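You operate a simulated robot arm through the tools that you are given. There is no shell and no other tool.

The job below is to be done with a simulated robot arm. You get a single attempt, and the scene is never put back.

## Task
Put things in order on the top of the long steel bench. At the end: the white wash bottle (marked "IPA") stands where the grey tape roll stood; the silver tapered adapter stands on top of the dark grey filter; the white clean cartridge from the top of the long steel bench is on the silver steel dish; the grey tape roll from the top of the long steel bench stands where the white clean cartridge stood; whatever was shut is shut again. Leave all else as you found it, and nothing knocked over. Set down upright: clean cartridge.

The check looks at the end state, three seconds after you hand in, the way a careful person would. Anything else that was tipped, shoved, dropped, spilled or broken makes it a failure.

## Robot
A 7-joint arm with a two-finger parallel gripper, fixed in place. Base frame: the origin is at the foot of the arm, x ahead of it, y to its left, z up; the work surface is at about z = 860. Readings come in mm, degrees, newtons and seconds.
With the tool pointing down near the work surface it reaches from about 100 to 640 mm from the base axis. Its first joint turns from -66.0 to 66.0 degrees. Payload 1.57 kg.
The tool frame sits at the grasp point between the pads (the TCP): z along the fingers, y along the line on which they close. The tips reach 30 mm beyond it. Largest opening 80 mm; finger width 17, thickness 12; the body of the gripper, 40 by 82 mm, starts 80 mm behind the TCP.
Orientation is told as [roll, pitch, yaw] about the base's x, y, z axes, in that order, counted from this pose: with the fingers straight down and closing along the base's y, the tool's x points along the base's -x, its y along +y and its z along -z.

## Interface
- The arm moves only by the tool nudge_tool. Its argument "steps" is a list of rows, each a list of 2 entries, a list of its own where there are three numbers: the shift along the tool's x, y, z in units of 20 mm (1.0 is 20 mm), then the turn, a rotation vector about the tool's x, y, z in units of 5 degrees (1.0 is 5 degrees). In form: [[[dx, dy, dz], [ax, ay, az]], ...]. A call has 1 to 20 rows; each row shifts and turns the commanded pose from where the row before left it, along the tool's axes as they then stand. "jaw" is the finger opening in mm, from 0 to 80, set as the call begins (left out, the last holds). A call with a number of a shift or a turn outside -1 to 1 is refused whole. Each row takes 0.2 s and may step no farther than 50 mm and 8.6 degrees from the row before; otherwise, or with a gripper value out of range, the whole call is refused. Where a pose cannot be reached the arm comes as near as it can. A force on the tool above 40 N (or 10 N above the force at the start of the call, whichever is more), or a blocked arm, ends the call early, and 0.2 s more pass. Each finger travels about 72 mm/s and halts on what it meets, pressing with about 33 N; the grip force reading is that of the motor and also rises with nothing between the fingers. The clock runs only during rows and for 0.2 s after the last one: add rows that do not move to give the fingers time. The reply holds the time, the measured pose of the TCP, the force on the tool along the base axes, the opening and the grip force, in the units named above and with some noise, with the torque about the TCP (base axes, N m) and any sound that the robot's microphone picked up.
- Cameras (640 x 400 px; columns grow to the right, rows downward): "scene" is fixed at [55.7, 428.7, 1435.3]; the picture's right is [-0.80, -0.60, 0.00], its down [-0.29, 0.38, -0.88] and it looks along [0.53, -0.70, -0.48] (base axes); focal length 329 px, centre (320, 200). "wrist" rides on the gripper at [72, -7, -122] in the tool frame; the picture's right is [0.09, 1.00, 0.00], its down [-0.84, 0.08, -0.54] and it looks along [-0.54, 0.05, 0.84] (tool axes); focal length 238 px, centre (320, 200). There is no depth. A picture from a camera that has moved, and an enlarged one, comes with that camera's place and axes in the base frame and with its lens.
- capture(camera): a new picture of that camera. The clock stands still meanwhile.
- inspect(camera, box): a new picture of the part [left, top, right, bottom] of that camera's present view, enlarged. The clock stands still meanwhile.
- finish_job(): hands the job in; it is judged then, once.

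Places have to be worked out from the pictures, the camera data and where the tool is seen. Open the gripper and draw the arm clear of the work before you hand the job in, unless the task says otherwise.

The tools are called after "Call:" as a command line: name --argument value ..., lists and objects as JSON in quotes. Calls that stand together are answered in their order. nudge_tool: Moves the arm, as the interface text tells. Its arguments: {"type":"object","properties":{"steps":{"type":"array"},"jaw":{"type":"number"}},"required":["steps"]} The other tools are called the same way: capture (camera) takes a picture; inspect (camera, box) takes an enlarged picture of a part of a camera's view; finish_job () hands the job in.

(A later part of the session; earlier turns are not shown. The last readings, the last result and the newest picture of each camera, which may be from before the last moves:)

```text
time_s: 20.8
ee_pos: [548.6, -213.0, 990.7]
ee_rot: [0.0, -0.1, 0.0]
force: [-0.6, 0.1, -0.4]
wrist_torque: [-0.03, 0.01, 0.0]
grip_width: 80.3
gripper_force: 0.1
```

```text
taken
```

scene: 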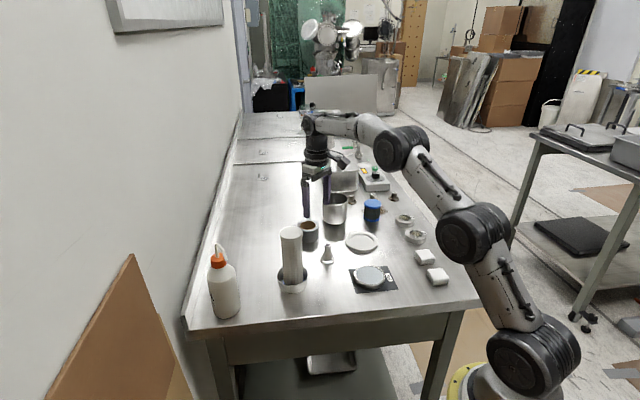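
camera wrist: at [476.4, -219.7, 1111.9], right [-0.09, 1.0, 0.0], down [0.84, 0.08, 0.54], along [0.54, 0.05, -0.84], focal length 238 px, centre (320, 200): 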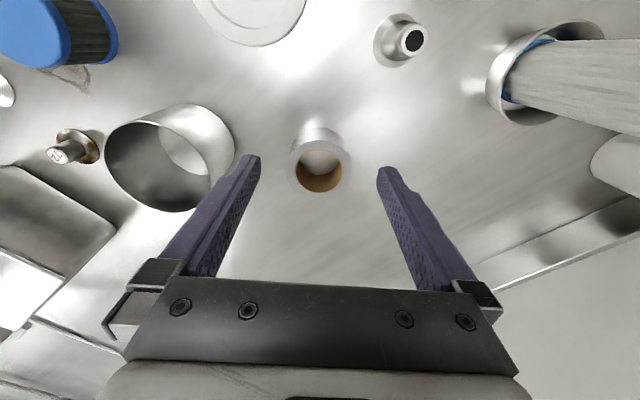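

The tape roll is visible between the fingers; I enlarge it, and check the cartridge's uprightness in the scene view.

Call:
inspect --camera "wrist" --box '[260, 110, 380, 210]'

Call:
inspect --camera "scene" --box '[255, 210, 345, 300]'

```text
4.00 times, centred on (320, 160) of wrist
camera zoom: at [476.4, -219.7, 1111.9], right [-0.09, 1.0, 0.0], down [0.84, 0.08, 0.54], along [0.54, 0.05, -0.84], focal length 953 px, centre (320, 360)
```

zoom: 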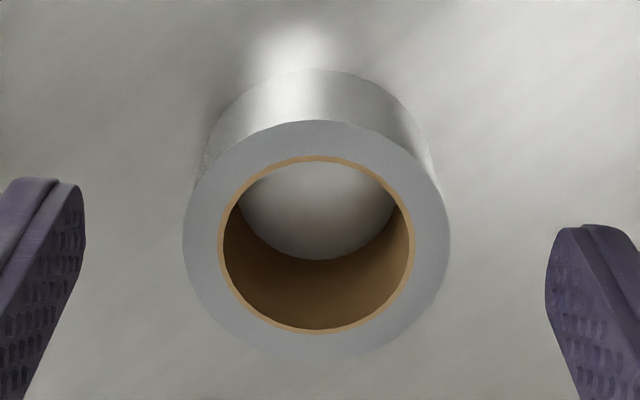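

```text
4.44 times, centred on (300, 255) of scene
camera zoom: at [55.7, 428.7, 1435.3], right [-0.8, -0.6, 0.0], down [-0.29, 0.38, -0.88], along [0.53, -0.7, -0.48], focal length 1463 px, centre (409, -44)
```

zoom: 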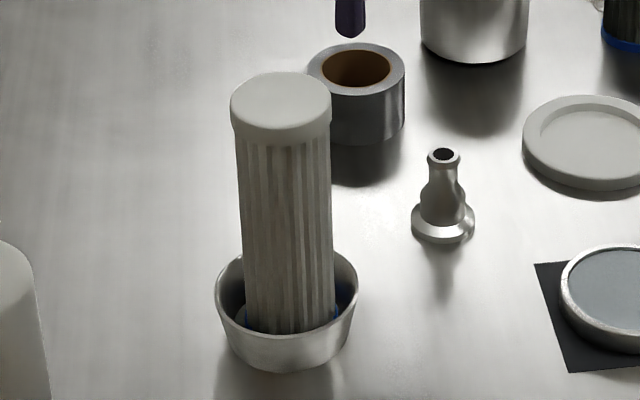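

Tape roll centre comes to about (580,-212), 66 mm across, 38 mm high; the cartridge stands plumb in the bowl. I move over the tape and descend to z≈945 for a last alignment check.

Call:
nudge_tool --steps '[[[-0.8, 0.05, 0], [0, 0, 0]], [[-0.77, 0, 0.3], [0, 0, 0]], [[0, 0, 1], [0, 0, 0]], [[0, 0, 1], [0, 0, 0]], [[0, 0, 0], [0, 0, 0]]]'

Call:
capture --camera "wrist"

```text
time_s: 22.0
ee_pos: [578.8, -212.1, 939.9]
ee_rot: [0.0, 0.0, 0.0]
force: [0.2, -0.3, 0.4]
wrist_torque: [-0.01, 0.0, 0.01]
grip_width: 80.0
gripper_force: 0.1
```

```text
taken
camera wrist: at [506.5, -219.3, 1063.1], right [-0.09, 1.0, 0.0], down [0.84, 0.08, 0.54], along [0.54, 0.05, -0.84], focal length 238 px, centre (320, 200)
```

wrist: 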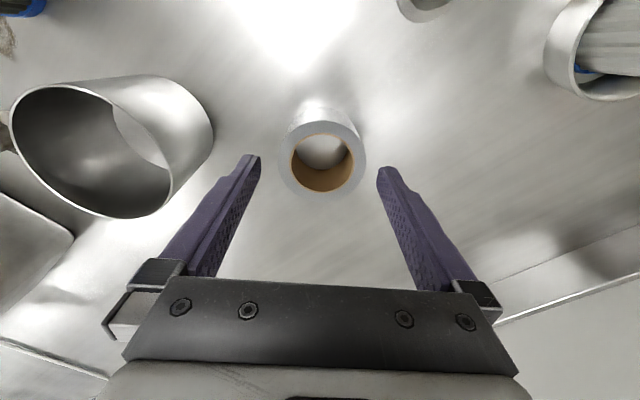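

The roll is centred to ~1.5 mm in y; I correct that and descend to z≈898 (tips ~868, just above the bench).

Call:
nudge_tool --steps '[[[0, 0.06, 0.6], [0, 0, 0]], [[0, 0, 0.8], [0, 0, 0]], [[0, 0, 0.65], [0, 0, 0]], [[0, 0, 0], [0, 0, 0]]]'

Call:
capture --camera "wrist"

Call:
inspect --camera "scene" --box '[260, 150, 370, 270]'

```text
time_s: 23.0
ee_pos: [578.5, -210.5, 900.9]
ee_rot: [0.0, 0.0, 0.0]
force: [-0.4, 0.2, 1.4]
wrist_torque: [0.06, -0.02, 0.0]
grip_width: 80.0
gripper_force: 0.1
```

```text
taken
camera wrist: at [506.1, -218.0, 1022.4], right [-0.09, 1.0, 0.0], down [0.84, 0.08, 0.54], along [0.54, 0.05, -0.84], focal length 238 px, centre (320, 200)
```

wrist: 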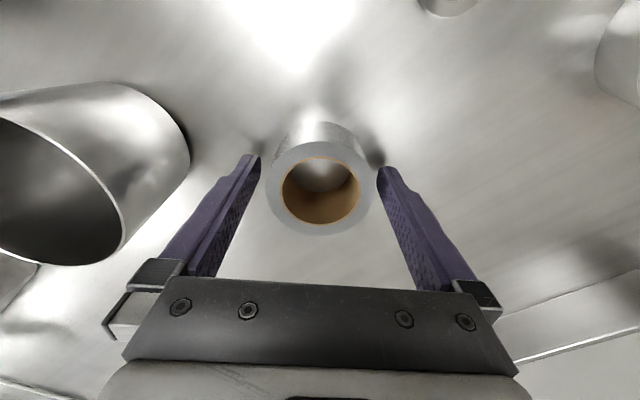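

```text
3.33 times, centred on (315, 210) of scene
camera zoom: at [55.7, 428.7, 1435.3], right [-0.8, -0.6, 0.0], down [-0.29, 0.38, -0.88], along [0.53, -0.7, -0.48], focal length 1097 px, centre (337, 167)
```

zoom: 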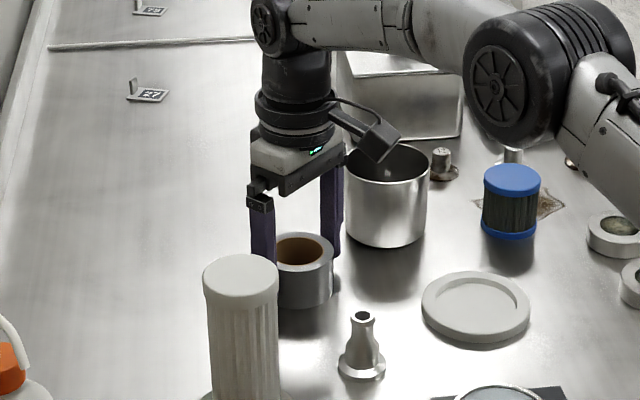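

Both fingers straddle the roll evenly. I close on it.

Call:
nudge_tool --steps '[[[0, 0, 0], [0, 0, 0]], [[0, 0, 0], [0, 0, 0]], [[0, 0, 0], [0, 0, 0]]]' --jaw 56

```text
time_s: 23.8
ee_pos: [578.2, -211.3, 900.7]
ee_rot: [0.1, 0.0, 0.0]
force: [0.5, 1.0, -0.5]
wrist_torque: [-0.02, 0.0, 0.01]
grip_width: 62.0
gripper_force: 33.3
```

Grip holds at 62 mm. I lift the roll 25 mm and carry it to the cartridge's former place (609,-70).

Call:
nudge_tool --steps '[[[0, 0, -0.5], [0, 0, 0]], [[0, 0, -0.75], [0, 0, 0]], [[-0.19, 0.884, 0], [0, 0, 0]], [[-0.19, 0.884, 0], [0, 0, 0]], [[-0.19, 0.884, 0], [0, 0, 0]], [[-0.19, 0.884, 0], [0, 0, 0]], [[-0.19, 0.884, 0], [0, 0, 0]], [[-0.19, 0.884, 0], [0, 0, 0]], [[-0.19, 0.884, 0], [0, 0, 0]], [[-0.19, 0.884, 0], [0, 0, 0]], [[0, 0, 0], [0, 0, 0]]]'

Call:
capture --camera "scene"

Call:
capture --camera "wrist"

```text
time_s: 26.2
ee_pos: [612.5, -69.6, 924.9]
ee_rot: [0.1, 0.0, 0.1]
force: [-0.5, 0.0, -0.6]
wrist_torque: [0.0, 0.0, 0.01]
grip_width: 62.2
gripper_force: 32.9
```

```text
taken
```

scene: 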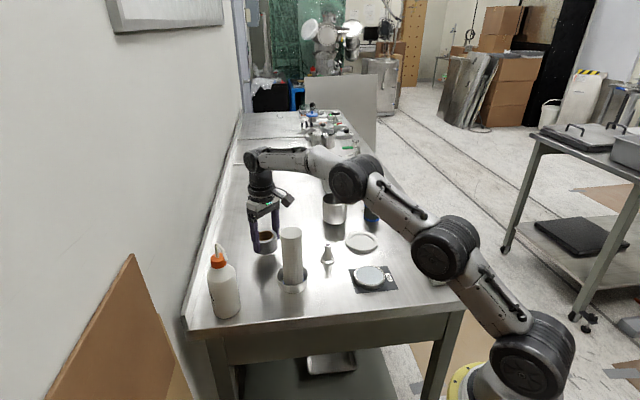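

```text
taken
camera wrist: at [539.1, -76.8, 1047.3], right [-0.09, 1.0, 0.0], down [0.84, 0.08, 0.54], along [0.54, 0.05, -0.84], focal length 238 px, centre (320, 200)
```

wrist: 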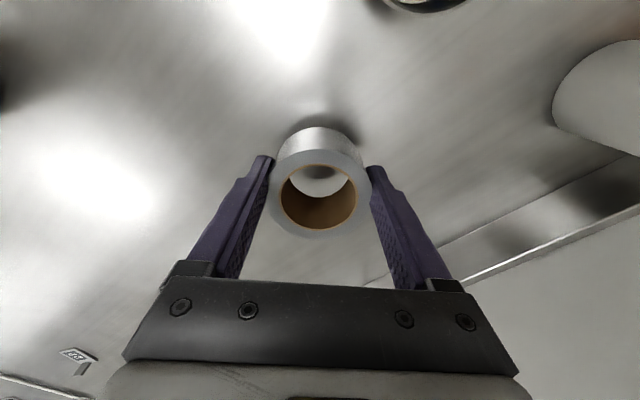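

The roll hangs over the target, ~3 mm too far in x. I correct by -2.5 mm and lower to just above the bench.

Call:
nudge_tool --steps '[[[0.12, 0, 0.4], [0, 0, 0]], [[0, 0, 0.5], [0, 0, 0]], [[0, 0, 0.2], [0, 0, 0]], [[0, 0, 0], [0, 0, 0]]]'

```text
time_s: 27.2
ee_pos: [608.8, -69.1, 902.8]
ee_rot: [0.0, -0.1, 0.1]
force: [-0.1, 0.0, -1.2]
wrist_torque: [0.01, 0.01, -0.04]
grip_width: 61.8
gripper_force: 32.8
```

Almost at bench level with no contact yet; I lower 2 mm more in small rows.

Call:
nudge_tool --steps '[[[0, 0, 0.05], [0, 0, 0]], [[0, 0, 0.05], [0, 0, 0]], [[0, 0, 0], [0, 0, 0]]]'

```text
time_s: 28.0
ee_pos: [608.1, -71.0, 902.0]
ee_rot: [0.0, 0.0, 0.0]
force: [0.1, -0.2, -1.0]
wrist_torque: [0.0, 0.01, 0.02]
grip_width: 61.6
gripper_force: 32.7
```

Call:
nudge_tool --steps '[[[0, 0, 0.05], [0, 0, 0]], [[0, 0, 0.05], [0, 0, 0]], [[0, 0, 0], [0, 0, 0]]]'

Call:
inspect --camera "scene" --box '[230, 190, 310, 270]'

```text
time_s: 28.8
ee_pos: [608.1, -69.9, 899.4]
ee_rot: [0.0, -0.1, 0.0]
force: [-0.4, -1.1, 5.4]
wrist_torque: [0.01, 0.17, 0.0]
grip_width: 61.9
gripper_force: 33.1
```

```text
5.00 times, centred on (270, 230) of scene
camera zoom: at [55.6, 428.7, 1435.3], right [-0.8, -0.6, 0.0], down [-0.29, 0.38, -0.88], along [0.53, -0.7, -0.48], focal length 1646 px, centre (570, 50)
```

zoom: 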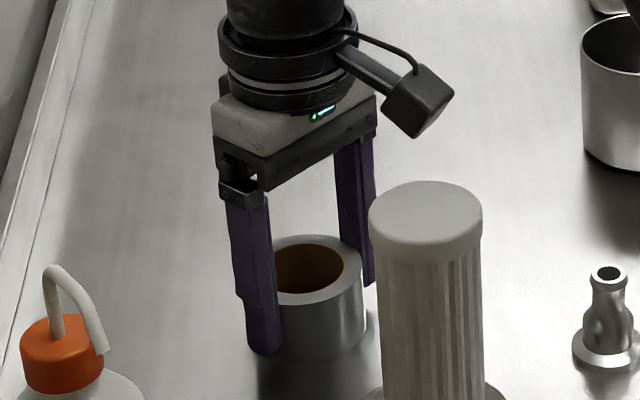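

Light contact (≈6 N) tells the roll is on the bench. I open the jaws, then raise straight up.

Call:
nudge_tool --steps '[[[0, 0, 0], [0, 0, 0]], [[0, 0, 0], [0, 0, 0]], [[0, 0, 0], [0, 0, 0]], [[0, 0, -1], [0, 0, 0]], [[0, 0, -1], [0, 0, 0]], [[0, 0, -1], [0, 0, 0]], [[0, 0, 0], [0, 0, 0]]]' --jaw 80

Call:
capture --camera "wrist"

Call:
inspect --camera "scene" --box '[200, 170, 340, 330]'

```text
time_s: 30.4
ee_pos: [607.1, -68.1, 959.4]
ee_rot: [0.0, 0.0, 0.0]
force: [-0.2, 0.5, -0.2]
wrist_torque: [-0.01, 0.01, 0.01]
grip_width: 80.0
gripper_force: 0.1
```

```text
taken
camera wrist: at [533.9, -75.1, 1081.7], right [-0.09, 1.0, 0.0], down [0.84, 0.08, 0.54], along [0.54, 0.05, -0.84], focal length 238 px, centre (320, 200)
```

wrist: 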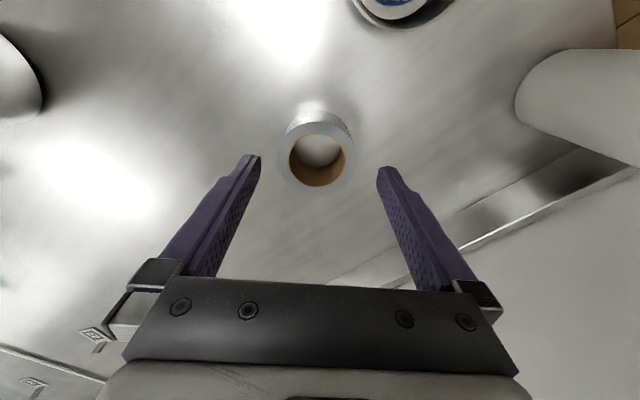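

```text
2.50 times, centred on (270, 250) of scene
camera zoom: at [55.7, 428.7, 1435.3], right [-0.8, -0.6, 0.0], down [-0.29, 0.38, -0.88], along [0.53, -0.7, -0.48], focal length 823 px, centre (445, 75)
```

zoom: 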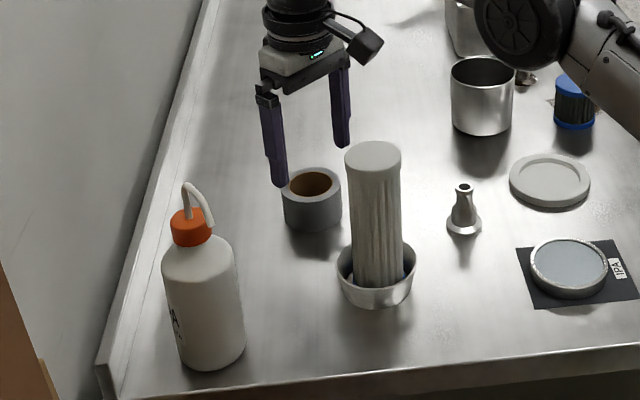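

The roll stands at ~(609,-71), where the cartridge was. Next the wash bottle: I rise while moving inward and approach to about (520,45,1100), staying clear of the spout, to view it.

Call:
nudge_tool --steps '[[[0.5, 0, -1], [0, 0, 0]], [[0.5, 0, -1], [0, 0, 0]], [[0.5, 0, -1], [0, 0, 0]], [[0.5, 0, -1], [0, 0, 0]], [[0.5, 0.2, -1], [0, 0, 0]], [[0.3, 0.9, -1], [0, 0, 0]], [[0.3, 0.9, -1], [0, 0, 0]], [[0.3, 0.9, -0.2], [0, 0, 0]], [[0.3, 0.9, 0], [0, 0, 0]], [[0.3, 0.9, 0], [0, 0, 0]], [[0.3, 0.9, 0], [0, 0, 0]], [[0, 0, 0], [0, 0, 0]]]'

Call:
capture --camera "wrist"

Call:
capture --camera "scene"

```text
time_s: 33.0
ee_pos: [519.4, 42.1, 1104.3]
ee_rot: [0.1, 0.1, 0.1]
force: [-0.2, 1.0, 0.2]
wrist_torque: [-0.01, -0.02, -0.01]
grip_width: 80.1
gripper_force: 0.1
```

```text
taken
camera wrist: at [447.2, 34.7, 1226.3], right [-0.09, 1.0, 0.0], down [0.84, 0.08, 0.54], along [0.54, 0.05, -0.84], focal length 238 px, centre (320, 200)
```

wrist: 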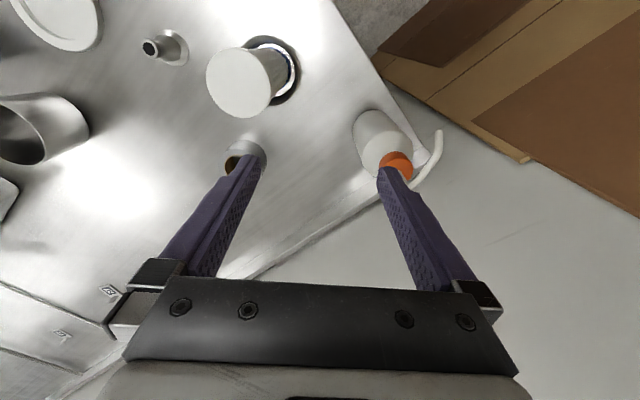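

```text
taken
```

scene: 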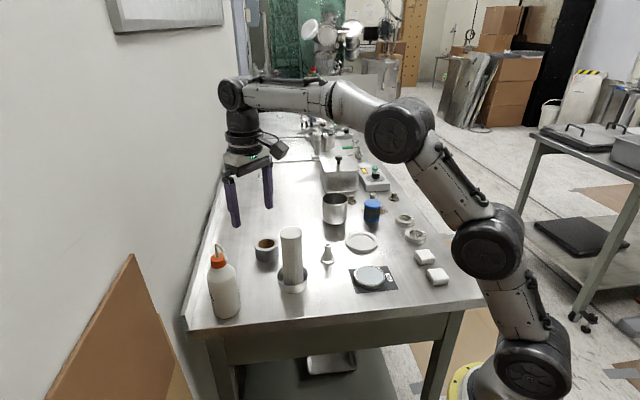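

The spout top computes to z≈1050; my tips are at 1074. I slide +y at this height so that the bottle cap lies between the fingers and look again.

Call:
nudge_tool --steps '[[[0, 1, -0.2], [0, 0, 0]], [[0, 1, 0], [0, 0, 0]], [[0, 1, 0], [0, 0, 0]], [[0, 0.95, 0], [0, 0, 0]], [[0, 0, 0], [0, 0, 0]]]'

Call:
capture --camera "wrist"

Call:
inspect --camera "wrist" --box '[260, 80, 380, 220]'

Call:
inspect --camera "scene" --box '[180, 120, 290, 330]'

```text
time_s: 34.2
ee_pos: [519.7, 120.9, 1107.8]
ee_rot: [0.0, 0.0, 0.1]
force: [-0.9, 0.0, 0.0]
wrist_torque: [-0.01, 0.0, 0.01]
grip_width: 80.2
gripper_force: 0.1
```

```text
taken
camera wrist: at [447.5, 114.0, 1229.6], right [-0.09, 1.0, 0.0], down [0.84, 0.08, 0.54], along [0.54, 0.05, -0.84], focal length 238 px, centre (320, 200)
```

wrist: 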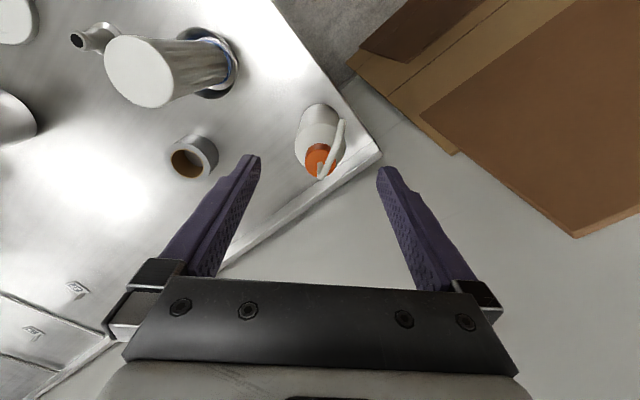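

```text
2.86 times, centred on (320, 150) of wrist
camera zoom: at [447.5, 114.0, 1229.6], right [-0.09, 1.0, 0.0], down [0.84, 0.08, 0.54], along [0.54, 0.05, -0.84], focal length 681 px, centre (320, 343)
```

zoom: 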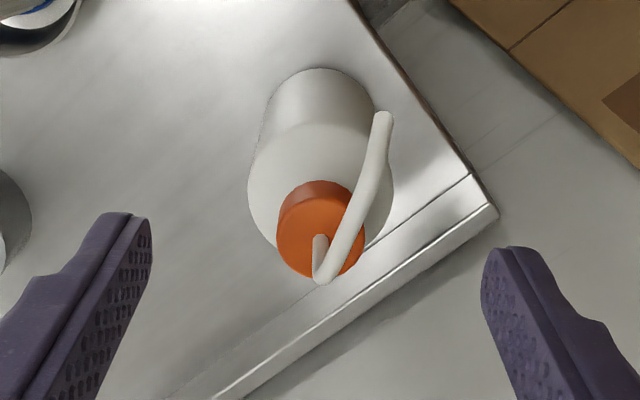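

```text
1.90 times, centred on (235, 225) of scene
camera zoom: at [55.7, 428.7, 1435.3], right [-0.8, -0.6, 0.0], down [-0.29, 0.38, -0.88], along [0.53, -0.7, -0.48], focal length 627 px, centre (482, 152)
```

zoom: 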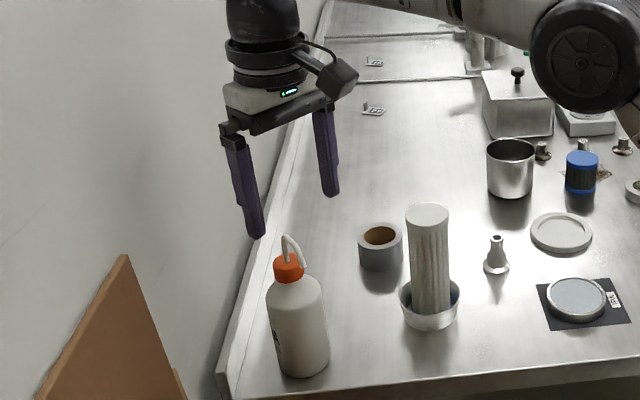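

Bottle axis measures ≈(547,123), cap ≈32 mm across at z≈985–1009. I centre the tool over it and descend partway so the spout passes between the fingers.

Call:
nudge_tool --steps '[[[-0.7, 0.1, 0], [0, 0, 0]], [[-0.67, 0, 0], [0, 0, 0]], [[0, 0, 1], [0, 0, 0]], [[0, 0, 1], [0, 0, 0]], [[0, 0, 0], [0, 0, 0]]]'

Call:
capture --camera "wrist"

Call:
inspect --camera "scene" --box '[180, 180, 260, 330]'

```text
time_s: 35.4
ee_pos: [546.7, 123.5, 1070.2]
ee_rot: [-0.1, 0.0, 0.0]
force: [-0.1, 0.3, 0.7]
wrist_torque: [-0.01, 0.04, -0.02]
grip_width: 80.2
gripper_force: 0.1
```

```text
taken
camera wrist: at [475.1, 116.9, 1190.8], right [-0.09, 1.0, 0.0], down [0.84, 0.08, 0.54], along [0.54, 0.05, -0.84], focal length 238 px, centre (320, 200)
```

wrist: 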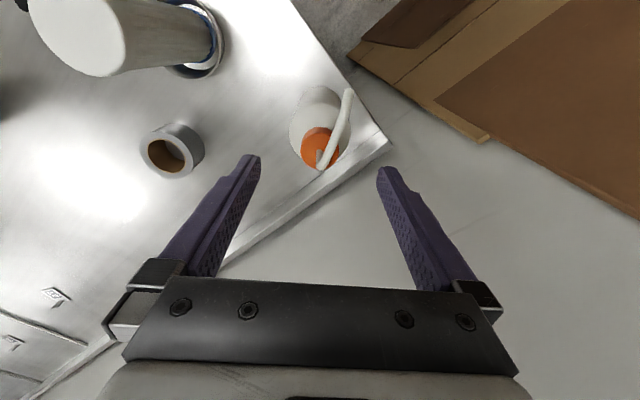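

```text
2.67 times, centred on (220, 255) of scene
camera zoom: at [55.7, 428.7, 1435.3], right [-0.8, -0.6, 0.0], down [-0.29, 0.38, -0.88], along [0.53, -0.7, -0.48], focal length 878 px, centre (587, 53)
```

zoom: 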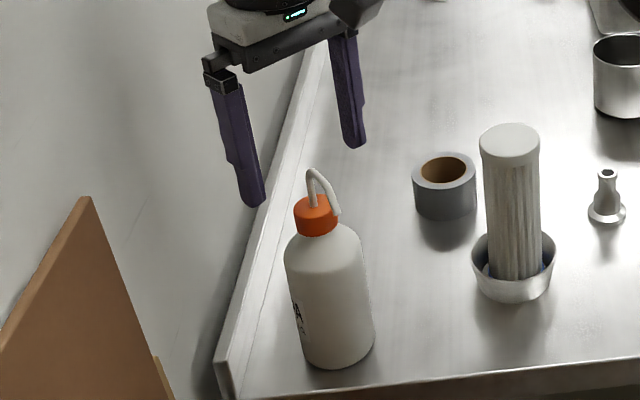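

Alignment looks good; I enlarge the wrist view to verify before the final descent.

Call:
inspect --camera "wrist" --box '[280, 80, 370, 180]'

```text
4.00 times, centred on (325, 130) of wrist
camera zoom: at [475.1, 116.9, 1190.8], right [-0.09, 1.0, 0.0], down [0.84, 0.08, 0.54], along [0.54, 0.05, -0.84], focal length 953 px, centre (300, 480)
```

zoom: 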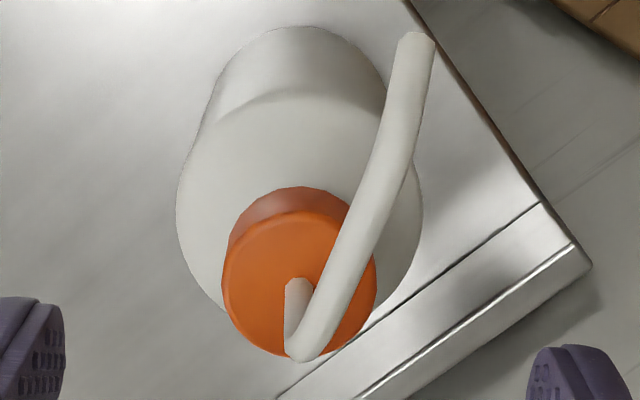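

Cap axis is ~2 mm nearer in x and 0.8 mm in y from the TCP line. I correct and descend to z≈1022, then check tip height against the cap's lower edge.

Call:
nudge_tool --steps '[[[0.07, -0.03, 0.8], [0, 0, 0]], [[0, 0, 0.8], [0, 0, 0]], [[0, 0, 0.8], [0, 0, 0]], [[0, 0, 0], [0, 0, 0]]]'

Call:
inspect --camera "scene" --box '[180, 190, 260, 290]'

Call:
capture --camera "wrist"

```text
time_s: 36.4
ee_pos: [545.9, 123.7, 1021.6]
ee_rot: [0.0, -0.1, 0.0]
force: [-0.1, 1.0, -0.9]
wrist_torque: [0.04, -0.04, 0.02]
grip_width: 80.0
gripper_force: 0.0
```

```text
4.00 times, centred on (220, 240) of scene
camera zoom: at [55.7, 428.7, 1435.3], right [-0.8, -0.6, 0.0], down [-0.29, 0.38, -0.88], along [0.53, -0.7, -0.48], focal length 1316 px, centre (720, 40)
```

zoom: 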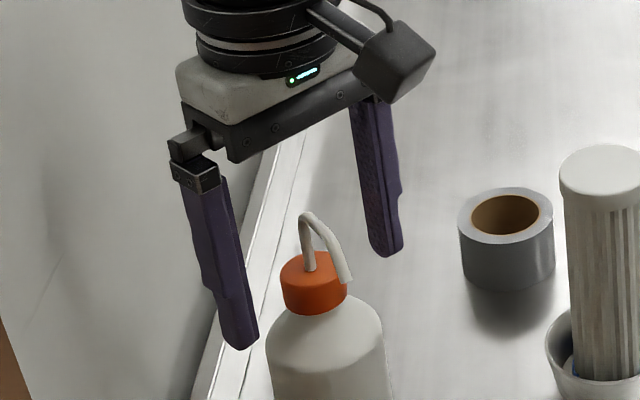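

```text
taken
camera wrist: at [472.2, 117.0, 1143.6], right [-0.09, 1.0, 0.0], down [0.84, 0.08, 0.54], along [0.54, 0.05, -0.84], focal length 238 px, centre (320, 200)
```

wrist: 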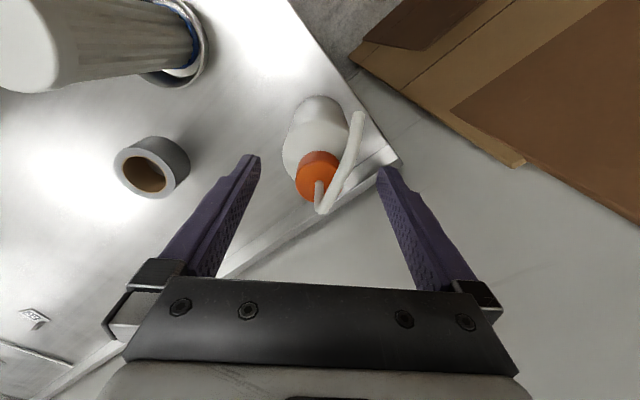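

Tip midpoint coincides with the cap's lower edge, a good gripping height. I check lateral centring closely before closing.

Call:
inspect --camera "wrist" --box '[270, 90, 390, 220]'

```text
3.08 times, centred on (330, 155) of wrist
camera zoom: at [472.2, 117.0, 1143.6], right [-0.09, 1.0, 0.0], down [0.84, 0.08, 0.54], along [0.54, 0.05, -0.84], focal length 733 px, centre (289, 338)
```

zoom: 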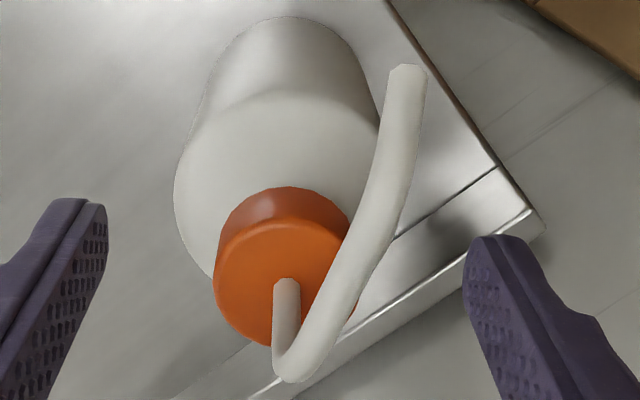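

Cap is ~1.3 mm off in y and 2 mm in x; I correct that and close on the cap.

Call:
nudge_tool --steps '[[[0.07, -0.06, 0], [0, 0, 0]], [[0, 0, 0], [0, 0, 0]]]'

Call:
nudge_tool --steps '[[[0, 0, 0], [0, 0, 0]], [[0, 0, 0], [0, 0, 0]], [[0, 0, 0], [0, 0, 0]], [[0, 0, 0], [0, 0, 0]]]' --jaw 22

Call:
inspect --camera "scene" --box '[180, 190, 260, 330]'

Call:
capture --camera "wrist"

```text
time_s: 37.0
ee_pos: [542.7, 122.7, 1019.4]
ee_rot: [0.0, 0.0, 0.1]
force: [0.1, 0.3, 0.3]
wrist_torque: [-0.02, -0.03, 0.01]
grip_width: 80.1
gripper_force: 0.1
```

```text
time_s: 38.0
ee_pos: [544.1, 122.7, 1020.3]
ee_rot: [0.0, 0.1, 0.0]
force: [0.2, 0.4, 0.3]
wrist_torque: [0.0, 0.02, 0.01]
grip_width: 30.7
gripper_force: 33.1
```

```text
2.86 times, centred on (220, 260) of scene
camera zoom: at [55.7, 428.7, 1435.3], right [-0.8, -0.6, 0.0], down [-0.29, 0.38, -0.88], along [0.53, -0.7, -0.48], focal length 940 px, centre (606, 29)
```

zoom: 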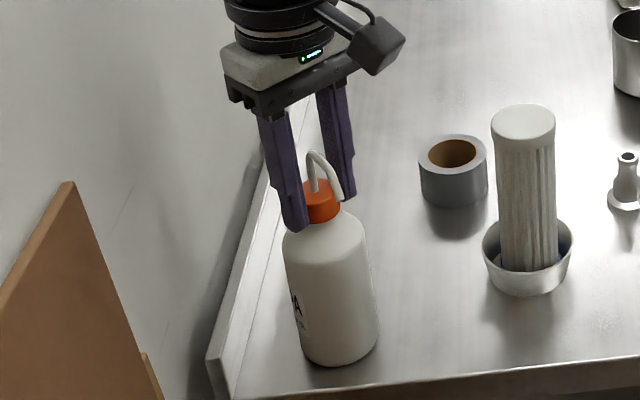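

```text
taken
camera wrist: at [470.9, 115.8, 1142.4], right [-0.09, 1.0, 0.0], down [0.84, 0.08, 0.54], along [0.54, 0.05, -0.84], focal length 238 px, centre (320, 200)
```

wrist: 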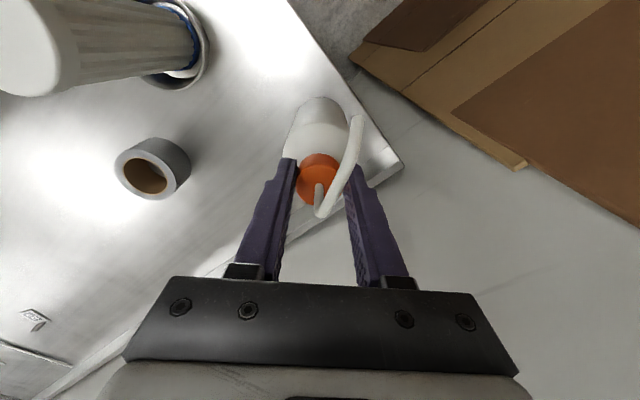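

The cap is gripped (30.7 mm, 33 N). I lift gently first and check that the bottle comes along straight.

Call:
nudge_tool --steps '[[[0, 0, -0.25], [0, 0, 0]], [[0, 0, -0.5], [0, 0, 0]], [[0, 0, -0.75], [0, 0, 0]], [[0, 0, 0], [0, 0, 0]]]'

Call:
inspect --camera "scene" --box '[180, 190, 260, 330]'

```text
time_s: 39.0
ee_pos: [545.9, 122.9, 1048.9]
ee_rot: [0.0, -0.1, 0.0]
force: [-0.2, -0.3, -2.1]
wrist_torque: [0.0, 0.01, 0.02]
grip_width: 30.8
gripper_force: 32.6
```

```text
2.86 times, centred on (220, 260) of scene
camera zoom: at [55.7, 428.7, 1435.3], right [-0.8, -0.6, 0.0], down [-0.29, 0.38, -0.88], along [0.53, -0.7, -0.48], focal length 940 px, centre (606, 29)
```

zoom: 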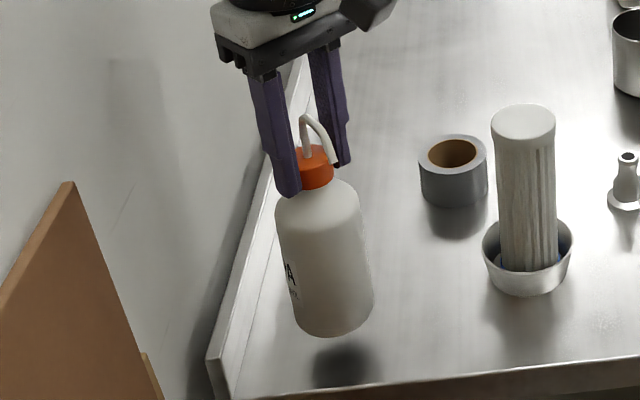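

The bottle hangs plumb. I lift to TCP z≈1077 (bottom ≈917, above the tape and bowl) and carry it at x≈555 between the cartridge and tape roll, stopping midway to check.

Call:
nudge_tool --steps '[[[0, 0, -0.7], [0, 0, 0]], [[0, 0, -0.7], [0, 0, 0]], [[-0.1, -0.5, 0], [0, 0, 0]], [[-0.1, -0.9, 0], [0, 0, 0]], [[-0.1, -0.9, 0], [0, 0, 0]], [[-0.1, -0.9, 0], [0, 0, 0]], [[-0.1, -0.9, 0], [0, 0, 0]], [[-0.05, -0.5, 0], [0, 0, 0]], [[0, 0, 0], [0, 0, 0]]]'

Call:
capture --camera "scene"

Call:
capture --camera "wrist"

```text
time_s: 41.0
ee_pos: [557.9, 32.8, 1076.6]
ee_rot: [-0.1, -0.1, 0.0]
force: [-0.8, 0.2, -2.2]
wrist_torque: [0.02, 0.0, -0.02]
grip_width: 30.7
gripper_force: 33.2
```

```text
taken
```

scene: 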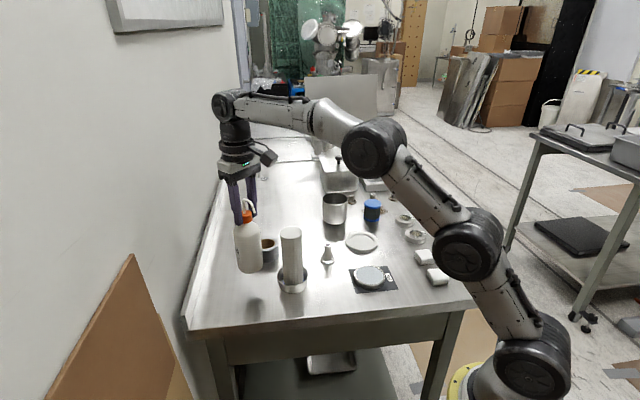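

```text
taken
camera wrist: at [484.8, 24.6, 1198.8], right [-0.09, 1.0, 0.0], down [0.84, 0.08, 0.54], along [0.54, 0.05, -0.84], focal length 238 px, centre (320, 200)
```

wrist: 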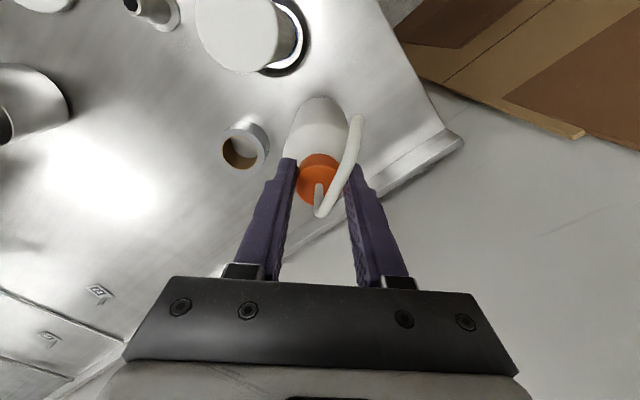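

Clearances look fine (bottle bottom above tape height, ~22 mm beside the cartridge). I continue in -y to y≈-212 at this height.

Call:
nudge_tool --steps '[[[0, -0.5, 0], [0, 0, 0]], [[0, -0.9, 0], [0, 0, 0]], [[0, -0.9, 0], [0, 0, 0]], [[0, -0.9, 0], [0, 0, 0]], [[0, -0.9, 0], [0, 0, 0]], [[0, -0.9, 0], [0, 0, 0]], [[0, -0.9, 0], [0, 0, 0]], [[0, -0.9, 0], [0, 0, 0]], [[0.05, -0.9, 0.1], [0, 0, 0]], [[0.05, -0.9, 0.2], [0, 0, 0]], [[0.05, -0.9, 0.2], [0, 0, 0]], [[0, -0.9, 0.2], [0, 0, 0]], [[0, -0.9, 0.2], [0, 0, 0]], [[0, -0.9, 0.2], [0, 0, 0]], [[0, 0, 0], [0, 0, 0]]]'

Call:
capture --camera "scene"

Call:
capture --camera "wrist"

```text
time_s: 44.2
ee_pos: [553.3, -214.0, 1054.3]
ee_rot: [0.0, 0.0, 0.0]
force: [-0.5, 1.2, -2.3]
wrist_torque: [0.01, -0.01, -0.01]
grip_width: 30.7
gripper_force: 33.0
```

```text
taken
```

scene: 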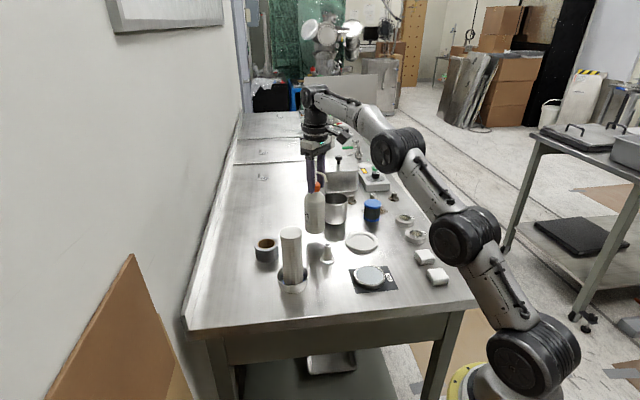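

```text
taken
camera wrist: at [481.1, -221.5, 1176.7], right [-0.09, 1.0, 0.0], down [0.84, 0.08, 0.54], along [0.54, 0.05, -0.84], focal length 238 px, centre (320, 200)
```

wrist: 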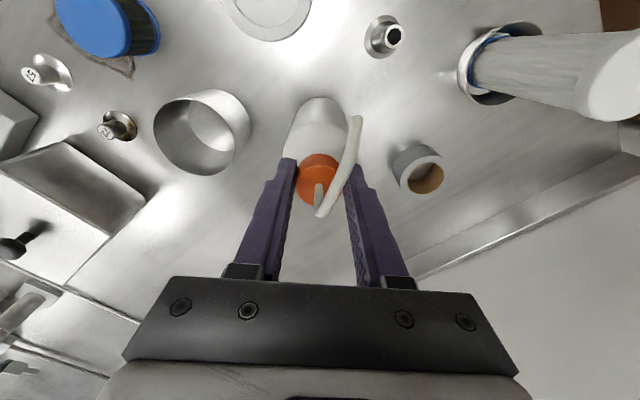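

At (553,-214). I go outward to x≈578 while lowering (bottom to ~10 mm above the bench), toward the tape's former place (579,-212).

Call:
nudge_tool --steps '[[[-0.2, 0.03, 0.5], [0, 0, 0]], [[-0.3, 0.04, 0.5], [0, 0, 0]], [[-0.4, 0.03, 0.3], [0, 0, 0]], [[-0.3, 0, 0.05], [0, 0, 0]], [[0, 0, 0], [0, 0, 0]]]'

Call:
capture --camera "wrist"

Call:
inspect --camera "scene" --box '[240, 160, 380, 300]'

```text
time_s: 45.4
ee_pos: [577.1, -211.9, 1028.5]
ee_rot: [-0.1, 0.0, 0.0]
force: [0.2, 0.2, -2.5]
wrist_torque: [0.02, 0.0, 0.0]
grip_width: 30.9
gripper_force: 33.1
```

```text
taken
camera wrist: at [504.3, -218.3, 1150.7], right [-0.09, 1.0, 0.0], down [0.84, 0.08, 0.54], along [0.54, 0.05, -0.84], focal length 238 px, centre (320, 200)
```

wrist: 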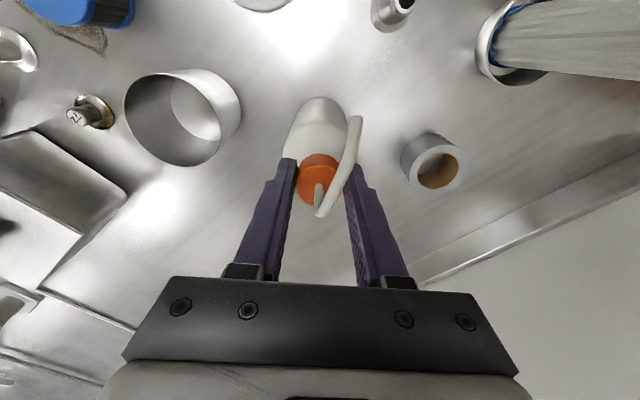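

```text
2.86 times, centred on (310, 230) of scene
camera zoom: at [55.7, 428.7, 1435.3], right [-0.8, -0.6, 0.0], down [-0.29, 0.38, -0.88], along [0.53, -0.7, -0.48], focal length 940 px, centre (349, 114)
```

zoom: 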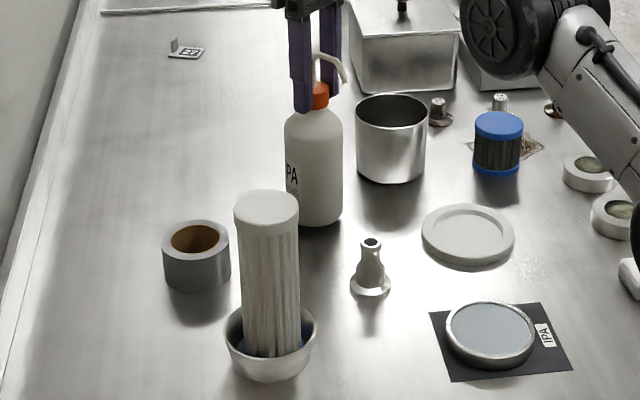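

The bottle is over the tape's old spot, ~8 mm above the bench. I lower 6 mm, then feel for contact in 1 mm rows.

Call:
nudge_tool --steps '[[[0, 0, 0.15], [0, 0, 0]], [[0, 0, 0.15], [0, 0, 0]], [[0, 0, 0.05], [0, 0, 0]], [[0, 0, 0], [0, 0, 0]]]'

```text
time_s: 46.4
ee_pos: [578.2, -211.3, 1022.3]
ee_rot: [0.0, 0.0, 0.1]
force: [0.0, 0.7, -2.4]
wrist_torque: [0.01, 0.01, 0.02]
grip_width: 30.7
gripper_force: 33.3
```

Call:
nudge_tool --steps '[[[0, 0, 0.05], [0, 0, 0]], [[0, 0, 0.05], [0, 0, 0]], [[0, 0, 0], [0, 0, 0]]]'

```text
time_s: 47.2
ee_pos: [577.3, -211.8, 1020.4]
ee_rot: [-0.1, -0.2, 0.0]
force: [0.3, 3.4, 4.4]
wrist_torque: [0.19, -0.03, 0.03]
grip_width: 30.7
gripper_force: 32.9
```

Contact is made (force went from -2.4 to +4.4 N). I open the jaws and wait.

Call:
nudge_tool --steps '[[[0, 0, 0], [0, 0, 0]], [[0, 0, 0], [0, 0, 0]], [[0, 0, 0], [0, 0, 0]], [[0, 0, 0], [0, 0, 0]]]' --jaw 80

Call:
inspect --camera "scene" --box '[260, 160, 360, 270]'

Call:
capture --camera "wrist"

```text
time_s: 48.2
ee_pos: [576.9, -210.8, 1018.8]
ee_rot: [0.0, 0.0, 0.0]
force: [-0.5, 0.5, -0.4]
wrist_torque: [-0.01, -0.02, -0.01]
grip_width: 80.0
gripper_force: 0.0
```

```text
3.64 times, centred on (310, 215) of scene
camera zoom: at [55.7, 428.7, 1435.3], right [-0.8, -0.6, 0.0], down [-0.29, 0.38, -0.88], along [0.53, -0.7, -0.48], focal length 1197 px, centre (356, 146)
```

zoom: 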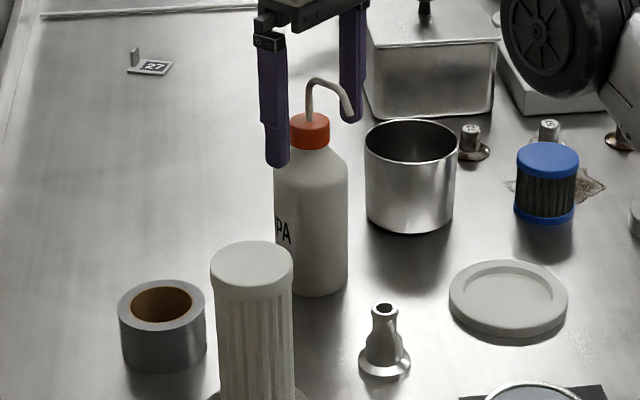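

```text
taken
camera wrist: at [504.6, -218.6, 1141.3], right [-0.09, 1.0, 0.0], down [0.84, 0.08, 0.54], along [0.54, 0.05, -0.84], focal length 238 px, centre (320, 200)
```

wrist: 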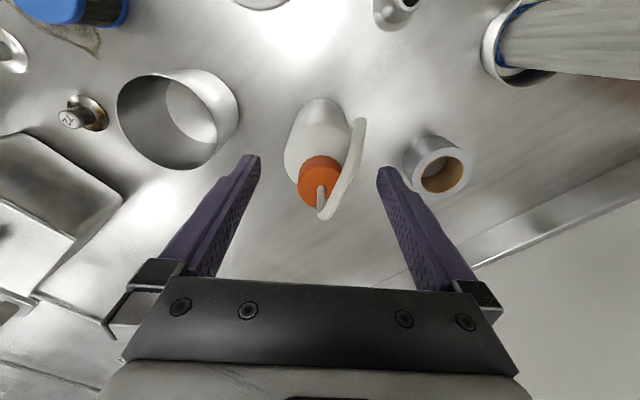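

The bottle stands upright in the tape's place. I rise diagonally (inward, as reach demands) with the spout passing between the open fingers, until the tips are above the spout.

Call:
nudge_tool --steps '[[[0.2, 0, -0.8], [0, 0, 0]], [[0.4, 0, -0.9], [0, 0, 0]], [[0.5, 0, -0.9], [0, 0, 0]], [[0.5, 0, -0.9], [0, 0, 0]], [[0.5, 0, -0.6], [0, 0, 0]], [[0, 0, 0], [0, 0, 0]]]'

Call:
capture --camera "wrist"

Call:
inspect --camera "scene" --box '[240, 110, 400, 270]'

```text
time_s: 49.6
ee_pos: [533.6, -212.9, 1101.9]
ee_rot: [0.0, 0.0, 0.0]
force: [0.5, -0.6, 0.4]
wrist_torque: [0.01, -0.01, 0.02]
grip_width: 79.9
gripper_force: 0.0
```

```text
taken
camera wrist: at [462.0, -219.3, 1223.8], right [-0.09, 1.0, 0.0], down [0.84, 0.08, 0.54], along [0.54, 0.05, -0.84], focal length 238 px, centre (320, 200)
```

wrist: 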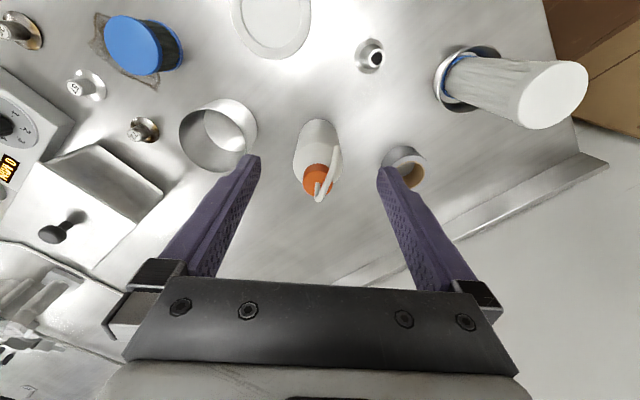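

```text
2.50 times, centred on (320, 190) of scene
camera zoom: at [55.7, 428.7, 1435.3], right [-0.8, -0.6, 0.0], down [-0.29, 0.38, -0.88], along [0.53, -0.7, -0.48], focal length 823 px, centre (320, 225)
```

zoom: 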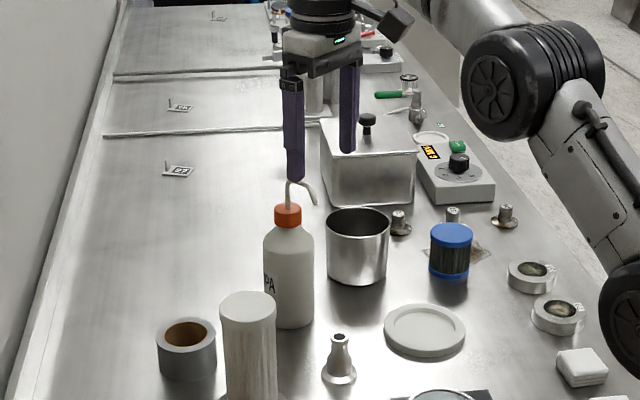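

All stable. Next the adapter; I'll look at its profile closely and at the filter to plan the stacking.

Call:
inspect --camera "scene" --box '[310, 235, 345, 270]'

Call:
inspect --camera "scene" --box '[350, 190, 395, 230]'

Call:
inspect --camera "wrist" --box '[340, 25, 400, 85]'

Call:
inspect --camera "wrist" --box '[70, 0, 220, 110]'

```text
11.43 times, centred on (328, 252) of scene
camera zoom: at [55.7, 428.7, 1435.3], right [-0.8, -0.6, 0.0], down [-0.29, 0.38, -0.88], along [0.53, -0.7, -0.48], focal length 3761 px, centre (234, -400)
```

zoom: 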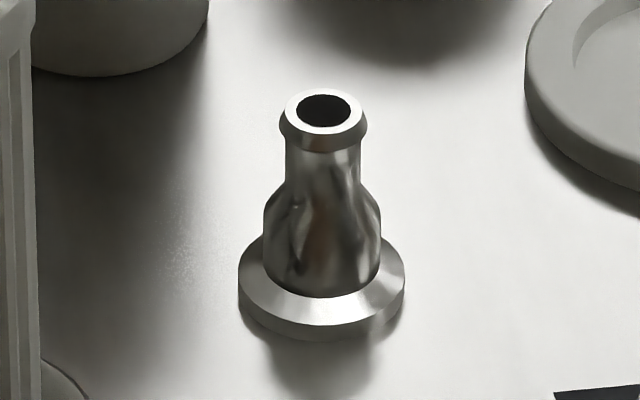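

```text
10.00 times, centred on (372, 210) of scene
camera zoom: at [55.7, 428.7, 1435.3], right [-0.8, -0.6, 0.0], down [-0.29, 0.38, -0.88], along [0.53, -0.7, -0.48], focal length 3291 px, centre (-205, 100)
```

zoom: 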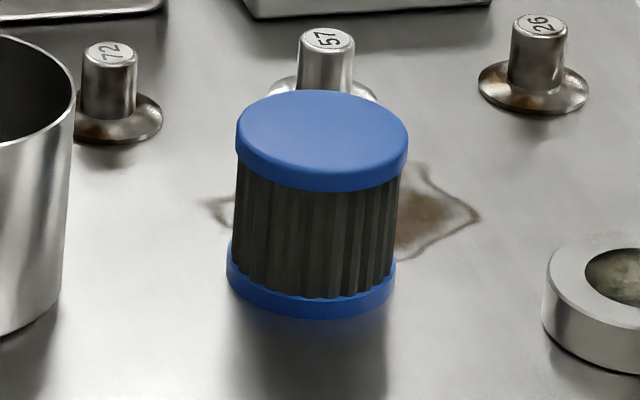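

```text
6.67 times, centred on (370, 55) of wrist
camera zoom: at [462.0, -219.3, 1223.8], right [-0.09, 1.0, 0.0], down [0.84, 0.08, 0.54], along [0.54, 0.05, -0.84], focal length 1589 px, centre (-13, 1167)
```

zoom: 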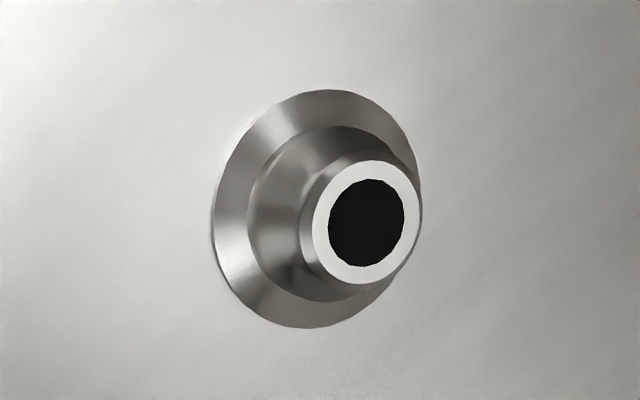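

```text
3.64 times, centred on (145, 55) of wrist
camera zoom: at [462.0, -219.3, 1223.8], right [-0.09, 1.0, 0.0], down [0.84, 0.08, 0.54], along [0.54, 0.05, -0.84], focal length 867 px, centre (956, 727)
```

zoom: 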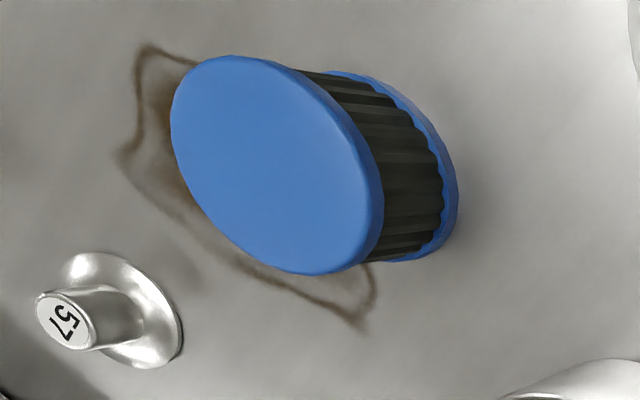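

The adapter has a 28 mm cylindrical lower body (z≈868–882) that is good to grip, and the filter at r≈647 needs some tool tilt to reach. I move back past the spout, over toward the adapter, and tilt the fingers 10° outward (toward +x), which I will keep for both pick and place.

Call:
nudge_tool --steps '[[[1, 0, 0], [0, 0, 0]], [[1, 0, 0], [0, 0, 0]], [[1, 0, 0], [0, 0, 0]], [[1, 0, 0], [0, 0, 0]], [[0.2, 0.95, 1], [0, 0, 0]], [[0.2, 0.95, 1], [0, 0, 0]], [[0.2, 0.95, 1], [0, 0, 0]], [[0, 0, 1], [0, 0, 0]], [[0, 0, 1], [0, 0, 0]], [[0, 0, 0], [0, -1, 0]], [[0, 0, 0], [0, -1, 0]], [[0, 0, 0], [0, 0, 0]]]'

Call:
capture --camera "wrist"

Call:
capture --camera "scene"

```text
time_s: 52.2
ee_pos: [444.3, -154.3, 1002.5]
ee_rot: [0.0, -10.1, 0.1]
force: [0.2, -0.3, -0.2]
wrist_torque: [0.0, 0.01, -0.01]
grip_width: 80.3
gripper_force: 0.1
```

```text
taken
camera wrist: at [351.9, -161.5, 1109.9], right [-0.09, 1.0, -0.02], down [0.73, 0.08, 0.68], along [0.68, 0.05, -0.73], focal length 238 px, centre (320, 200)
```

wrist: 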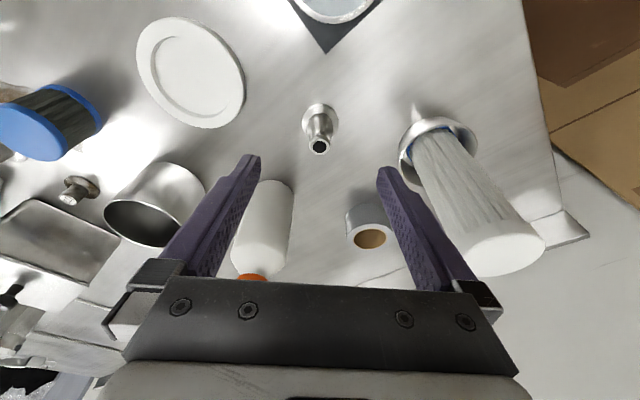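

```text
taken
```

scene: 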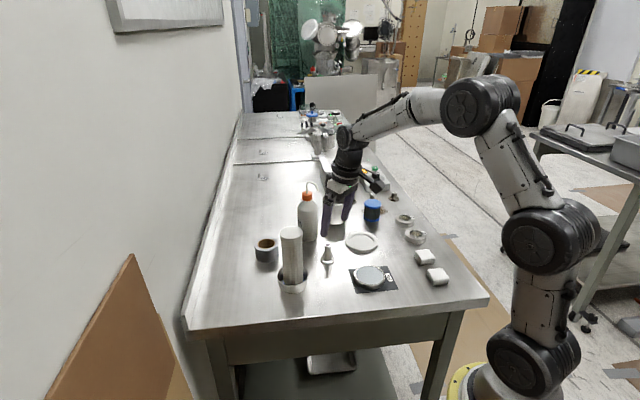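

Tilt is as intended. I enlarge the adapter view to localise its axis.

Call:
inspect --camera "wrist" --box '[280, 90, 360, 170]'

```text
5.00 times, centred on (320, 130) of wrist
camera zoom: at [351.9, -161.5, 1109.9], right [-0.09, 1.0, -0.02], down [0.73, 0.08, 0.68], along [0.68, 0.05, -0.73], focal length 1192 px, centre (320, 550)
```

zoom: 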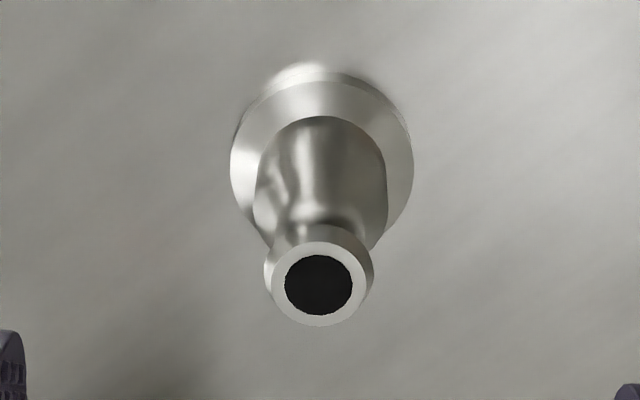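

Adapter axis ≈(467,-155), top ≈912. The tilted tool axis already meets it at body height, so I advance along the tool axis by 80 mm, then check.

Call:
nudge_tool --steps '[[[0, -0.03, 1], [0, 0, 0]], [[0, 0, 1], [0, 0, 0]], [[0, 0, 1], [0, 0, 0]], [[0, 0, 0.9], [0, 0, 0]], [[0, 0, 0], [0, 0, 0]]]'

Call:
capture --camera "wrist"

Call:
inspect --camera "scene" --box '[290, 190, 370, 270]'

```text
time_s: 53.4
ee_pos: [458.7, -155.8, 923.9]
ee_rot: [0.1, -10.0, 0.0]
force: [0.1, 0.3, -0.1]
wrist_torque: [0.0, -0.01, 0.0]
grip_width: 80.2
gripper_force: 0.0
```

```text
taken
camera wrist: at [365.7, -163.9, 1031.1], right [-0.09, 1.0, -0.02], down [0.73, 0.08, 0.68], along [0.68, 0.05, -0.73], focal length 238 px, centre (320, 200)
```

wrist: 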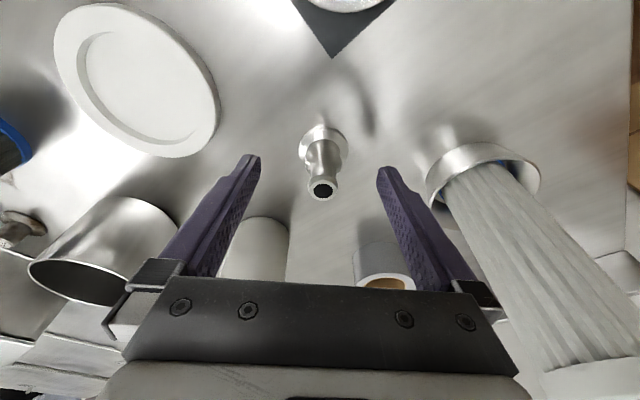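

```text
5.00 times, centred on (330, 230) of scene
camera zoom: at [55.7, 428.7, 1435.3], right [-0.8, -0.6, 0.0], down [-0.29, 0.38, -0.88], along [0.53, -0.7, -0.48], focal length 1646 px, centre (270, 50)
```

zoom: 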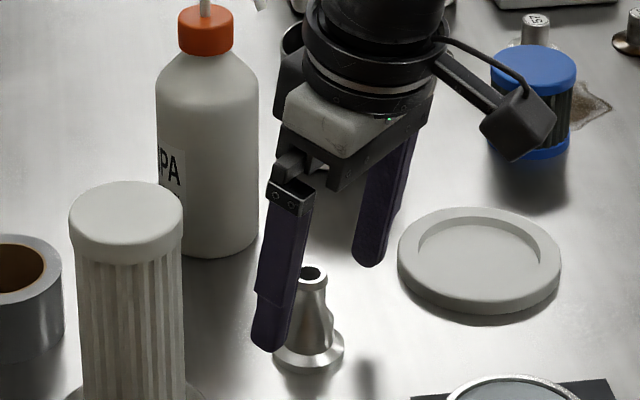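

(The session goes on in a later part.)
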